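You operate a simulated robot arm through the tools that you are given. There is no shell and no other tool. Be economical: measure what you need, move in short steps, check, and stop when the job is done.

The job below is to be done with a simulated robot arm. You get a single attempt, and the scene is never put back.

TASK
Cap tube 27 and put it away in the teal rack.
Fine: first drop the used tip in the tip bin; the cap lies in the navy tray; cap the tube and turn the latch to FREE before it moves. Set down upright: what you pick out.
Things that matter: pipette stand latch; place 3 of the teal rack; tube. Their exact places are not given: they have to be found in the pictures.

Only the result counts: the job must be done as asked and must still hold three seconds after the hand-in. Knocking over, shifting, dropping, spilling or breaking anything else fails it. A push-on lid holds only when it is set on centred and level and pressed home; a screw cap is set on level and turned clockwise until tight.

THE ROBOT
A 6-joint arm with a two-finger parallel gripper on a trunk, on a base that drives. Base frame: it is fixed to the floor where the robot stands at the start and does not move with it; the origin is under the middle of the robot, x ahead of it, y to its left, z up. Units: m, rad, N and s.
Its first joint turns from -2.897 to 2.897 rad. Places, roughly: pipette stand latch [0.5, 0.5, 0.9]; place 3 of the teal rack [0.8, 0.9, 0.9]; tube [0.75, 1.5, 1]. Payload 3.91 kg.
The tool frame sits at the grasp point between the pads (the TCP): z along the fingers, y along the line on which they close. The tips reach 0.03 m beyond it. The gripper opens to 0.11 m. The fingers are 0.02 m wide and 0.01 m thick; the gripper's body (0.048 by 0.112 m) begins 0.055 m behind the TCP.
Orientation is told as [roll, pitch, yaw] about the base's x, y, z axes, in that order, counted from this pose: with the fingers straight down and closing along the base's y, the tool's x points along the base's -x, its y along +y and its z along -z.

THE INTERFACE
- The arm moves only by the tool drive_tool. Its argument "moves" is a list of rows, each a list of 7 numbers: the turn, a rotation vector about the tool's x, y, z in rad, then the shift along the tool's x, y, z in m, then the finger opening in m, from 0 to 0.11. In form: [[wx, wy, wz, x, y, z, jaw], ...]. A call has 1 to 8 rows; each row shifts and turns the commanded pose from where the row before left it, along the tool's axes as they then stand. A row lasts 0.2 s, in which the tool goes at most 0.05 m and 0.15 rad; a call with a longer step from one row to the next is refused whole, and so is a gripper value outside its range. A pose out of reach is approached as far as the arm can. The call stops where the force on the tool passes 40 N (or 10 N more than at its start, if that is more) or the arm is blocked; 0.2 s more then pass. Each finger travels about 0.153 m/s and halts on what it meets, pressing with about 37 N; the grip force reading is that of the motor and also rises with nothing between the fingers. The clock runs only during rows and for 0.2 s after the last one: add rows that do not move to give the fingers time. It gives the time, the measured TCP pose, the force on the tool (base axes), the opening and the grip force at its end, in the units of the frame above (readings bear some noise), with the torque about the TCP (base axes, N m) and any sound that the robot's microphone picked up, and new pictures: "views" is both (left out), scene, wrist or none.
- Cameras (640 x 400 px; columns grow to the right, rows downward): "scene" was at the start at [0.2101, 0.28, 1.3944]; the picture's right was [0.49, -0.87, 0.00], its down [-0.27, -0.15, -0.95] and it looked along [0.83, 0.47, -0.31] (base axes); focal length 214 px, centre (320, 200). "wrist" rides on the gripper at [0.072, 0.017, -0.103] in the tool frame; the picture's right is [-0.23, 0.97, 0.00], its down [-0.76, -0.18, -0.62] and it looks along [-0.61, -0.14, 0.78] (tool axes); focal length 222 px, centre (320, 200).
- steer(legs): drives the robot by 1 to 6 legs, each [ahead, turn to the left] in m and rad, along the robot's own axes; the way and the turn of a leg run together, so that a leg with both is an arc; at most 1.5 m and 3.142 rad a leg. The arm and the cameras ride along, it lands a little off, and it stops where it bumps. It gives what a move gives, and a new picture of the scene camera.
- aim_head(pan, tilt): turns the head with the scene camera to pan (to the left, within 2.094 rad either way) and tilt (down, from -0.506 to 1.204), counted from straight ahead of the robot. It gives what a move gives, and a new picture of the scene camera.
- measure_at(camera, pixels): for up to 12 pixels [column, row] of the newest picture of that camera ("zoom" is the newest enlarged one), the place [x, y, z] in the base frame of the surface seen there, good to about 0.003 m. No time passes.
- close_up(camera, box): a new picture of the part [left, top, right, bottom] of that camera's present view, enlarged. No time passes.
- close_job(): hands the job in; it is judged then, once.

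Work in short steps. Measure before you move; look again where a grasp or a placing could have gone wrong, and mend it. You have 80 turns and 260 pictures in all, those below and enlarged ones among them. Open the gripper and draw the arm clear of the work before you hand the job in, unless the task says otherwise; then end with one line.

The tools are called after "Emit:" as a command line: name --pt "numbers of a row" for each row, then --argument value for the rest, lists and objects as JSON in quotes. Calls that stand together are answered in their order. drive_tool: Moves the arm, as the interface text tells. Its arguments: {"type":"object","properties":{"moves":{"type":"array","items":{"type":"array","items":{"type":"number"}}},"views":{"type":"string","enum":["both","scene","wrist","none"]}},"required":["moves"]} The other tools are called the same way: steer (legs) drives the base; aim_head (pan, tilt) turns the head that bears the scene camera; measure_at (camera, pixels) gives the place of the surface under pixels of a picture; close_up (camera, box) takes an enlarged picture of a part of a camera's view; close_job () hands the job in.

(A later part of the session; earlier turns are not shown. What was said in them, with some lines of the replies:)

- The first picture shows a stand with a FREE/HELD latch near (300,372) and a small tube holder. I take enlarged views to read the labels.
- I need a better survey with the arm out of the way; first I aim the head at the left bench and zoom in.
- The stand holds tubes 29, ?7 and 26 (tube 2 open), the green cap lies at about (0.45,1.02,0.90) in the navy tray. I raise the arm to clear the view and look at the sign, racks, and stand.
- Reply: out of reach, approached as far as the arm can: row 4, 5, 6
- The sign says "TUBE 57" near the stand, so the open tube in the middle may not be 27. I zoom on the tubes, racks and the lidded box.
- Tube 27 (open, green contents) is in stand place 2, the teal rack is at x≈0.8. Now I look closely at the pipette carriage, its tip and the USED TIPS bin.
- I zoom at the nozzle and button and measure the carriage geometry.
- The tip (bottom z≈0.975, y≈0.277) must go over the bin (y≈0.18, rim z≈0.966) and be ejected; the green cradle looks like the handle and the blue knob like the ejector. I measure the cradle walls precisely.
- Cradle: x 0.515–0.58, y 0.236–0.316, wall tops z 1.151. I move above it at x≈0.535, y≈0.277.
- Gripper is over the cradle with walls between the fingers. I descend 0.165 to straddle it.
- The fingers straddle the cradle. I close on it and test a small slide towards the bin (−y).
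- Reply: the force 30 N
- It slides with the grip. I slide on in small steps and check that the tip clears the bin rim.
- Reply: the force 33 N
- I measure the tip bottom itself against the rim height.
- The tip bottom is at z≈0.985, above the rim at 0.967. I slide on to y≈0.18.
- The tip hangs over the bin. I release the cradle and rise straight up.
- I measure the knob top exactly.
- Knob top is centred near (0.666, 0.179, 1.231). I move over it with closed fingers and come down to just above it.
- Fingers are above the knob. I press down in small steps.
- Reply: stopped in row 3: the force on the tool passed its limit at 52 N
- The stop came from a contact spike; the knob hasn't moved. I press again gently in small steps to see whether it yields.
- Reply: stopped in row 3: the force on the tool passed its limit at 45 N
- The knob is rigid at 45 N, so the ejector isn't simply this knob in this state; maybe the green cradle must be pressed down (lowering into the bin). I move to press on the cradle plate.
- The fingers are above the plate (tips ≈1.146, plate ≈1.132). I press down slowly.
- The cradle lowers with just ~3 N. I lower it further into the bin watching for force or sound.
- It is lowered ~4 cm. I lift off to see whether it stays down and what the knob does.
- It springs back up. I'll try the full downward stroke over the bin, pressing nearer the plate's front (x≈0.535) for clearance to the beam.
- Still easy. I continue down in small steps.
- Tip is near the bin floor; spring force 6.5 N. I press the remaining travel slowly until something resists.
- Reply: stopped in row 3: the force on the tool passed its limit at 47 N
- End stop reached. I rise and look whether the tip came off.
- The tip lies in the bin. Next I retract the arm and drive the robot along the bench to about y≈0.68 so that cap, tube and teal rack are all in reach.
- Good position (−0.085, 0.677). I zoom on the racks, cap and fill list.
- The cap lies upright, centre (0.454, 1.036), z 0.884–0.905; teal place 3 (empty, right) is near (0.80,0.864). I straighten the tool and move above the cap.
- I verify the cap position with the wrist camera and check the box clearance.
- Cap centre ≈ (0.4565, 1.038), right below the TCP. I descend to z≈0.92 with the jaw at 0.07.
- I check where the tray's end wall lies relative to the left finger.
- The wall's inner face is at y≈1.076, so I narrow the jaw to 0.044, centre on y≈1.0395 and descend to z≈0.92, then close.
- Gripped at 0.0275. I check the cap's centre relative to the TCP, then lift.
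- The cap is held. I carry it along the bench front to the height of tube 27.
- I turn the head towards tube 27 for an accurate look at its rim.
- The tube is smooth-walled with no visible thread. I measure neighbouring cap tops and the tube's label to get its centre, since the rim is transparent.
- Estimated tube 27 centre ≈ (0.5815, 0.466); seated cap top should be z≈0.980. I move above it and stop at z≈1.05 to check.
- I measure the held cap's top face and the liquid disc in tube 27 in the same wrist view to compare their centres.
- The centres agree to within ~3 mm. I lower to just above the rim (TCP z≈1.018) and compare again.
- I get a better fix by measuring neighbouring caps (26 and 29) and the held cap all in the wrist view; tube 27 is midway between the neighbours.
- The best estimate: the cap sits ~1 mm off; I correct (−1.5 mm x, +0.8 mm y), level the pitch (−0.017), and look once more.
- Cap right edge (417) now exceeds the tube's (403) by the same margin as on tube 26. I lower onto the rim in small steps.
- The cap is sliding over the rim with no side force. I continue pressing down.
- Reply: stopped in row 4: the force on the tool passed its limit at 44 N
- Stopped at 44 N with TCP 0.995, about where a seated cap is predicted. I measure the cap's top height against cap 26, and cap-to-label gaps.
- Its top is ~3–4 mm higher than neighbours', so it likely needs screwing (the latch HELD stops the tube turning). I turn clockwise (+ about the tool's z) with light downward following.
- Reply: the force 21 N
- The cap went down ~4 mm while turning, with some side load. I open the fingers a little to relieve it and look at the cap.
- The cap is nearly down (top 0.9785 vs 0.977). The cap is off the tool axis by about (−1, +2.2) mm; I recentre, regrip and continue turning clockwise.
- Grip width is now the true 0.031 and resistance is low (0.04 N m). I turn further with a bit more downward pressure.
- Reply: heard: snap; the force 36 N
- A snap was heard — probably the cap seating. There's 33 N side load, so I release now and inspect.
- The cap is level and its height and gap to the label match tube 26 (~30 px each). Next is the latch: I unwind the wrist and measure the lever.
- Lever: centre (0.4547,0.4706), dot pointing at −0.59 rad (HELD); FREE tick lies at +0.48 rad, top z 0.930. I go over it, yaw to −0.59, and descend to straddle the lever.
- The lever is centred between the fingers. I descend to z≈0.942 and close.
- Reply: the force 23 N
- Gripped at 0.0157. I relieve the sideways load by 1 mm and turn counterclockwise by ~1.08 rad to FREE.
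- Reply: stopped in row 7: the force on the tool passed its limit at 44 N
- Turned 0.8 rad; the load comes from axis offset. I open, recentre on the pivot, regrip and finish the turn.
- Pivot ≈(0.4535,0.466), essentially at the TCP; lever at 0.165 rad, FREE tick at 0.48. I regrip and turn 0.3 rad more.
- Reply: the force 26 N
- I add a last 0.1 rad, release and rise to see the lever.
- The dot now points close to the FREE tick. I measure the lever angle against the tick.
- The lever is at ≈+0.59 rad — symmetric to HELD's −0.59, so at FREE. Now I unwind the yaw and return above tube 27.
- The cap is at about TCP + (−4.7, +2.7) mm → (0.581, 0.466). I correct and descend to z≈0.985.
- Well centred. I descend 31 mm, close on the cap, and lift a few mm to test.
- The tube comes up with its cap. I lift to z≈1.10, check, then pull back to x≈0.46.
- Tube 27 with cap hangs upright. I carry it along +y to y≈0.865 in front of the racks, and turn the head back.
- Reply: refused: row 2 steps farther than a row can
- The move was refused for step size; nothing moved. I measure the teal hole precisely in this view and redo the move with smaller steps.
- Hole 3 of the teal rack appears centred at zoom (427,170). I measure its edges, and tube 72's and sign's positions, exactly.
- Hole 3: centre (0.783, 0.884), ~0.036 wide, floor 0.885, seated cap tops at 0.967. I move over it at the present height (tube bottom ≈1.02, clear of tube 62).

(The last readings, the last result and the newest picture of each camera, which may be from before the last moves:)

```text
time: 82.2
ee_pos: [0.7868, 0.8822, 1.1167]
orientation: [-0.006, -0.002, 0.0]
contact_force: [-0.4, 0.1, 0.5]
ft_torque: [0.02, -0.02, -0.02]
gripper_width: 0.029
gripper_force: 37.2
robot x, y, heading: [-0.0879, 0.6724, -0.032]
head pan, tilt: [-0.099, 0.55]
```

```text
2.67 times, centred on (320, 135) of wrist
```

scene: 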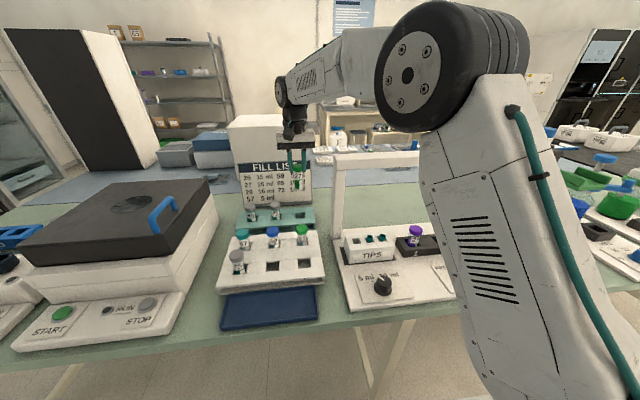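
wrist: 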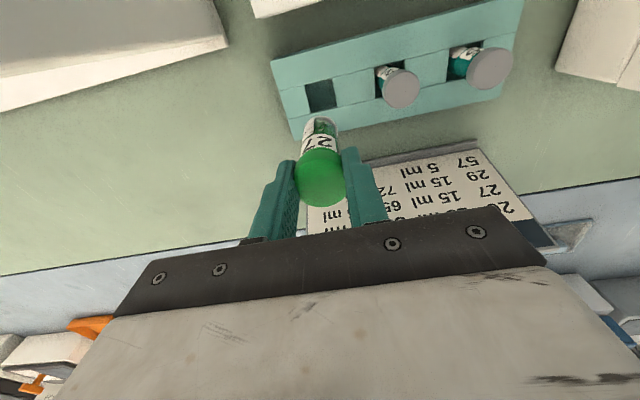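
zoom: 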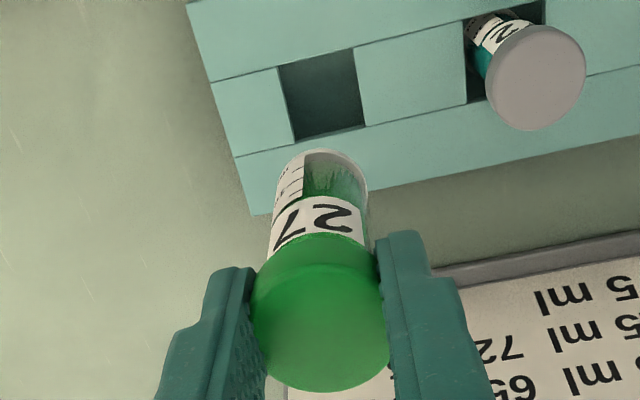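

I measure the hole in the wrist view as a cross-check.

Emit:
measure_at --camera "zoom" --pixels '[[275, 100], [370, 90], [317, 48], [330, 140], [535, 80], [600, 30], [240, 130]]'

```text
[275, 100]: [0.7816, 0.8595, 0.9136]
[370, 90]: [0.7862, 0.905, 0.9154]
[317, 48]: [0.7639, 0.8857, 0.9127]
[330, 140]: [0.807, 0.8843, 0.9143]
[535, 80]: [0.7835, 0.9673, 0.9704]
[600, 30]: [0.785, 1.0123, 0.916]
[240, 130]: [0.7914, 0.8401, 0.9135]
```

Hole centre ≈(0.7845, 0.883). I correct 2–3 mm and descend until the tube bottom is just above the rack (TCP ≈1.012).

Emit:
drive_tool --pt "0 0 0 0.0025 0.001 0.02 0.02" --pt "0 0 0 0 0 0.03 0.02" --pt "0 0 0 0 0 0.03 0.02" --pt "0 0 0 0 0 0.025 0.02" --pt "0 0 0 0 0 0 0.02" --views "both"

Emit:
close_up --camera "scene" --box '[260, 180, 330, 230]'

Emit:
close_up --camera "wrist" --box '[230, 60, 410, 210]'

```text
time: 83.5
ee_pos: [0.7817, 0.8842, 1.0096]
orientation: [-0.005, -0.001, 0.003]
contact_force: [0.0, 0.8, -0.5]
ft_torque: [-0.01, 0.01, 0.01]
gripper_width: 0.029
gripper_force: 37.0
robot x, y, heading: [-0.0885, 0.6761, -0.031]
head pan, tilt: [-0.099, 0.55]
```

scene: 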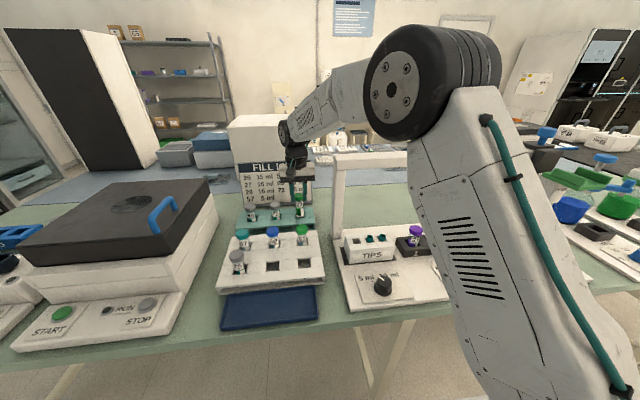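
wrist: 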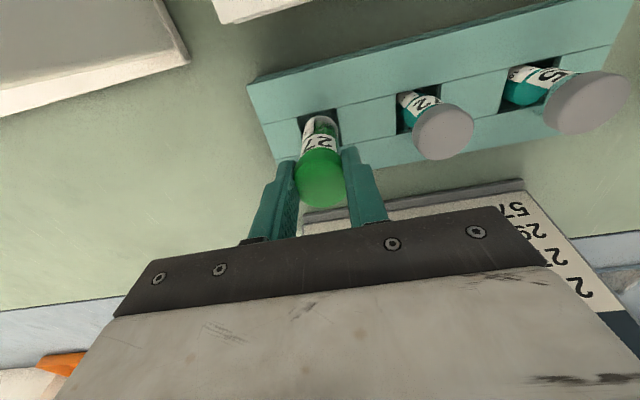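

```text
8.00 times, centred on (295, 205) of scene
```

zoom: 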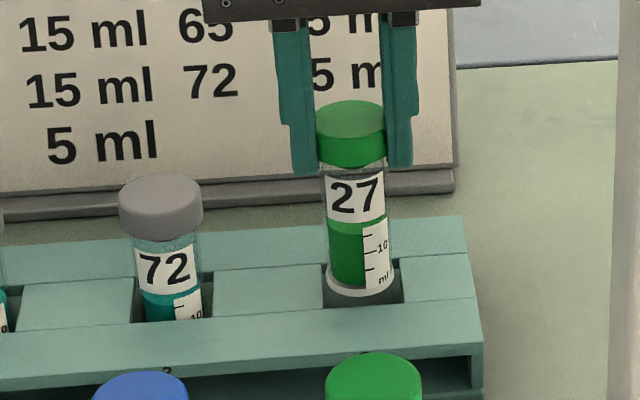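

```text
2.67 times, centred on (320, 135) of wrist
```

zoom: 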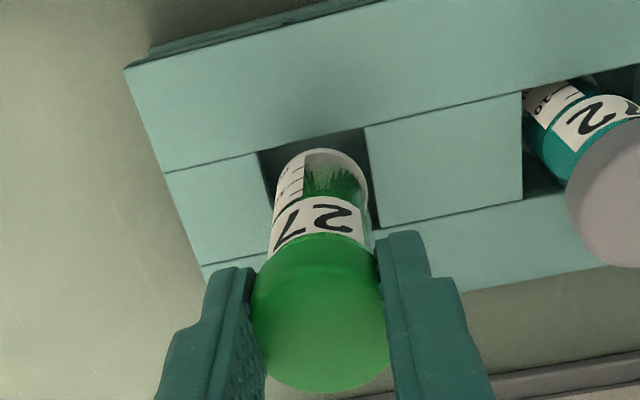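

The tube bottom (zoom 326–394) sits within hole 3 (322–405). I lower slowly until it seats.

Emit:
drive_tool --pt "0 0 0 -0.001 0 0.005 0.02" --pt "0 0 0 0 0 0.006 0.02" --pt "0 0 0 0 0 0.006 0.02" --pt "0 0 0 0 0 0.006 0.02" --pt "0 0 0 0 0 0.004 0.02" --pt "0 0 0 0 0 0.003 0.02" --views "wrist"

Emit:
close_up --camera "scene" --box '[260, 180, 330, 230]'

```text
time: 84.8
ee_pos: [0.7822, 0.885, 0.98]
orientation: [-0.005, -0.002, 0.001]
contact_force: [0.1, -0.5, -0.6]
ft_torque: [0.0, -0.01, -0.02]
gripper_width: 0.0291
gripper_force: 37.0
robot x, y, heading: [-0.0863, 0.6789, -0.03]
head pan, tilt: [-0.099, 0.55]
```

wrist: 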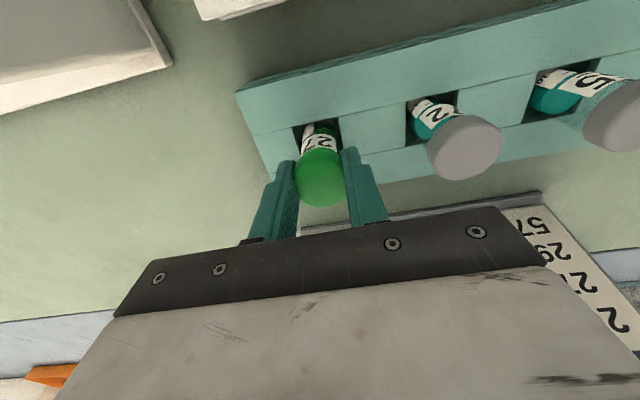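

```text
8.00 times, centred on (295, 205) of scene
```

zoom: 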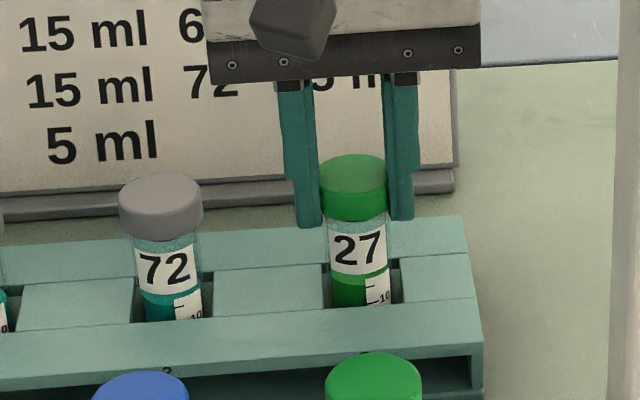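

Almost seated (a few mm to go by comparison with tube 72). I continue in 1–2 mm steps until contact.

Emit:
drive_tool --pt "0 0 0 0 0 0.002 0.02" --pt "0 0 0 0 0 0.002 0.02" --pt "0 0 0 0 0 0.001 0.02" --pt "0 0 0 0 0 0.001 0.02" --pt "0 0 0 0 0 0.0 0.02" --views "none"

Emit:
close_up --camera "scene" --box '[260, 180, 330, 230]'

```text
time: 86.0
ee_pos: [0.7832, 0.8827, 0.9751]
orientation: [-0.004, -0.004, 0.002]
contact_force: [1.2, -0.3, 27.5]
ft_torque: [0.06, -0.22, 0.03]
gripper_width: 0.0292
gripper_force: 37.3
robot x, y, heading: [-0.0868, 0.6766, -0.028]
head pan, tilt: [-0.099, 0.55]
```

```text
8.00 times, centred on (295, 205) of scene
```

zoom: 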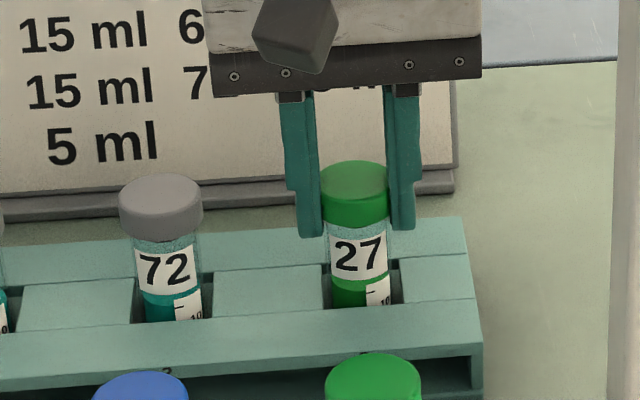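

Seated: 27.5 N upward at z 0.975. I ease up 1 mm, open gently, and rise straight.

Emit:
drive_tool --pt "0 0 0 0 0 -0.0015 0.02" --pt "0 0 0 0 0 0 0.04" --pt "0 0 0 0 0 0 0.05" --pt "0 0 0 0 0 -0.02 0.05" --pt "0 0 0 0 0 -0.04 0.05" --pt "0 0 0 0 0 -0.045 0.05" --pt "0 0 0 0 0 -0.045 0.05" --views "both"

Emit:
close_up --camera "scene" --box '[250, 180, 330, 235]'

Emit:
close_up --camera "wrist" --box '[260, 40, 560, 200]'

```text
time: 87.7
ee_pos: [0.7843, 0.8855, 1.1253]
orientation: [-0.006, 0.0, 0.001]
contact_force: [0.5, -0.2, -0.8]
ft_torque: [-0.01, 0.04, 0.0]
gripper_width: 0.05
gripper_force: 0.1
robot x, y, heading: [-0.0902, 0.6776, -0.033]
head pan, tilt: [-0.099, 0.55]
```

scene: 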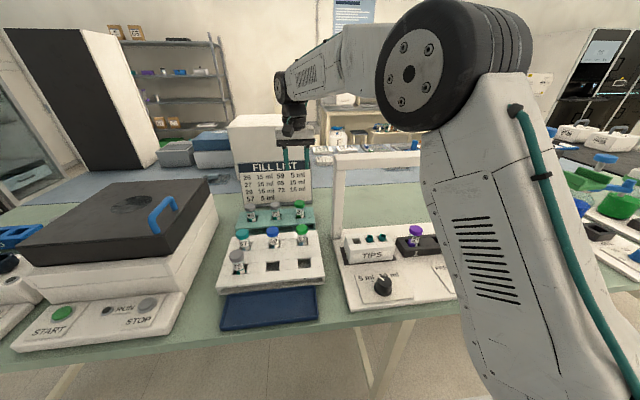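
wrist: 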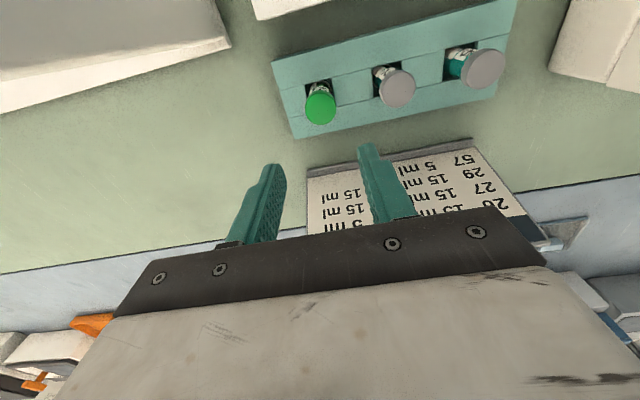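

```text
7.27 times, centred on (290, 208) of scene
```

zoom: 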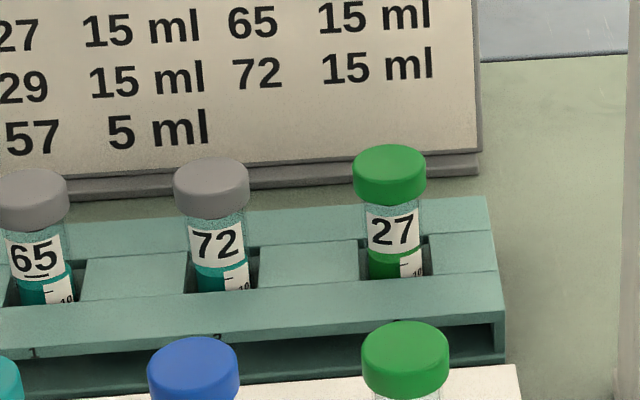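

```text
2.13 times, centred on (410, 120) of wrist
```

zoom: 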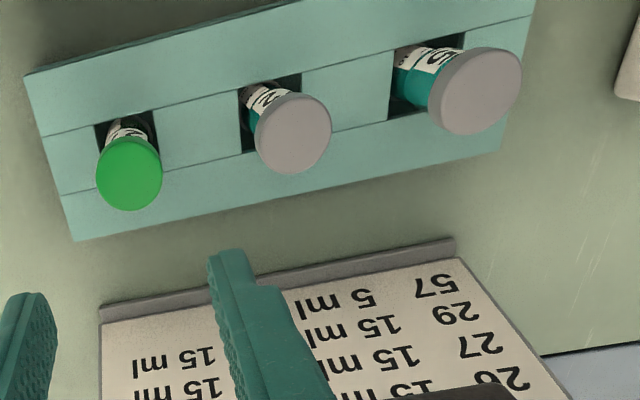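

Tube 27 stands upright in teal place 3, cap level with the same cap-label gap as tube 72. I draw the arm back clear of the work.

Emit:
drive_tool --pt "0 0 0 0.02 0 -0.04 0.06" --pt "0 0 0 0.045 0 -0.02 0.08" --pt "0 0 0 0.045 0 -0.02 0.08" --pt "0 0 0 0.045 0 -0.02 0.08" --pt "0 0 0 0.045 0 -0.02 0.08" --pt "0 0 0 0.045 0 0 0.08" --pt "0 0 0 0.045 0 0 0.08" --pt "0 0 0 0.045 0 0 0.08" --views "scene"

Emit:
close_up --camera "scene" --box '[230, 180, 330, 280]'

Emit:
close_up --camera "scene" --box '[330, 190, 600, 310]'

```text
time: 89.5
ee_pos: [0.4465, 0.885, 1.2426]
orientation: [-0.005, 0.001, 0.001]
contact_force: [-0.4, -0.7, -0.3]
ft_torque: [-0.03, 0.01, 0.01]
gripper_width: 0.08
gripper_force: 0.1
robot x, y, heading: [-0.0877, 0.6748, -0.035]
head pan, tilt: [-0.099, 0.55]
```

scene: 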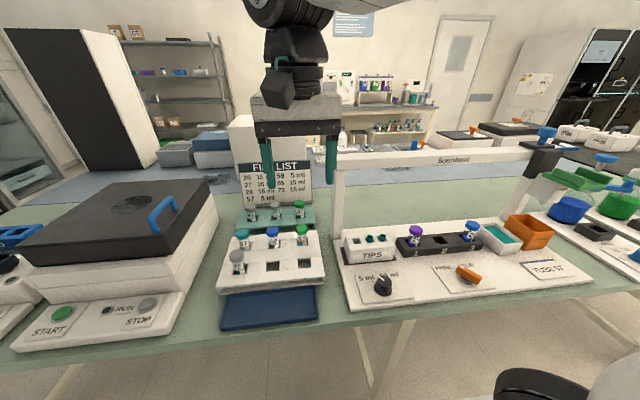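

```text
4.00 times, centred on (280, 230) of scene
```

zoom: 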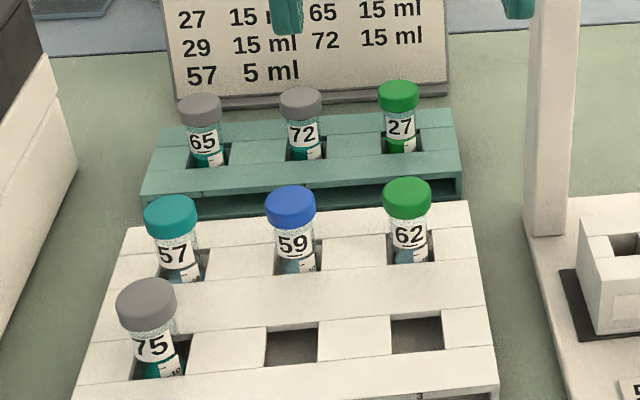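

```text
2.37 times, centred on (465, 250) of scene
5 turns are left
```

zoom: 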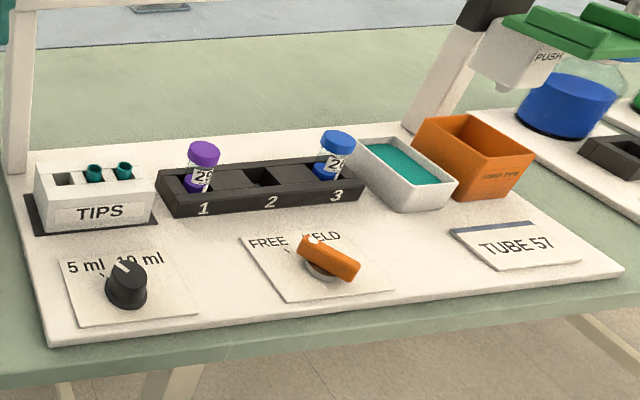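

Everything is in place: tip in the bin, cap on tube 27, latch at FREE, tube upright in teal place 3, arm clear. I hand the job in.

Emit:
close_job

```text
The job is handed in.
```

I dropped the used tip in the bin, capped tube 27, turned the latch to FREE, stood the tube upright in place 3 of the teal rack and handed the job in; a snap was heard while I turned the cap, and I took it as the cap seating.
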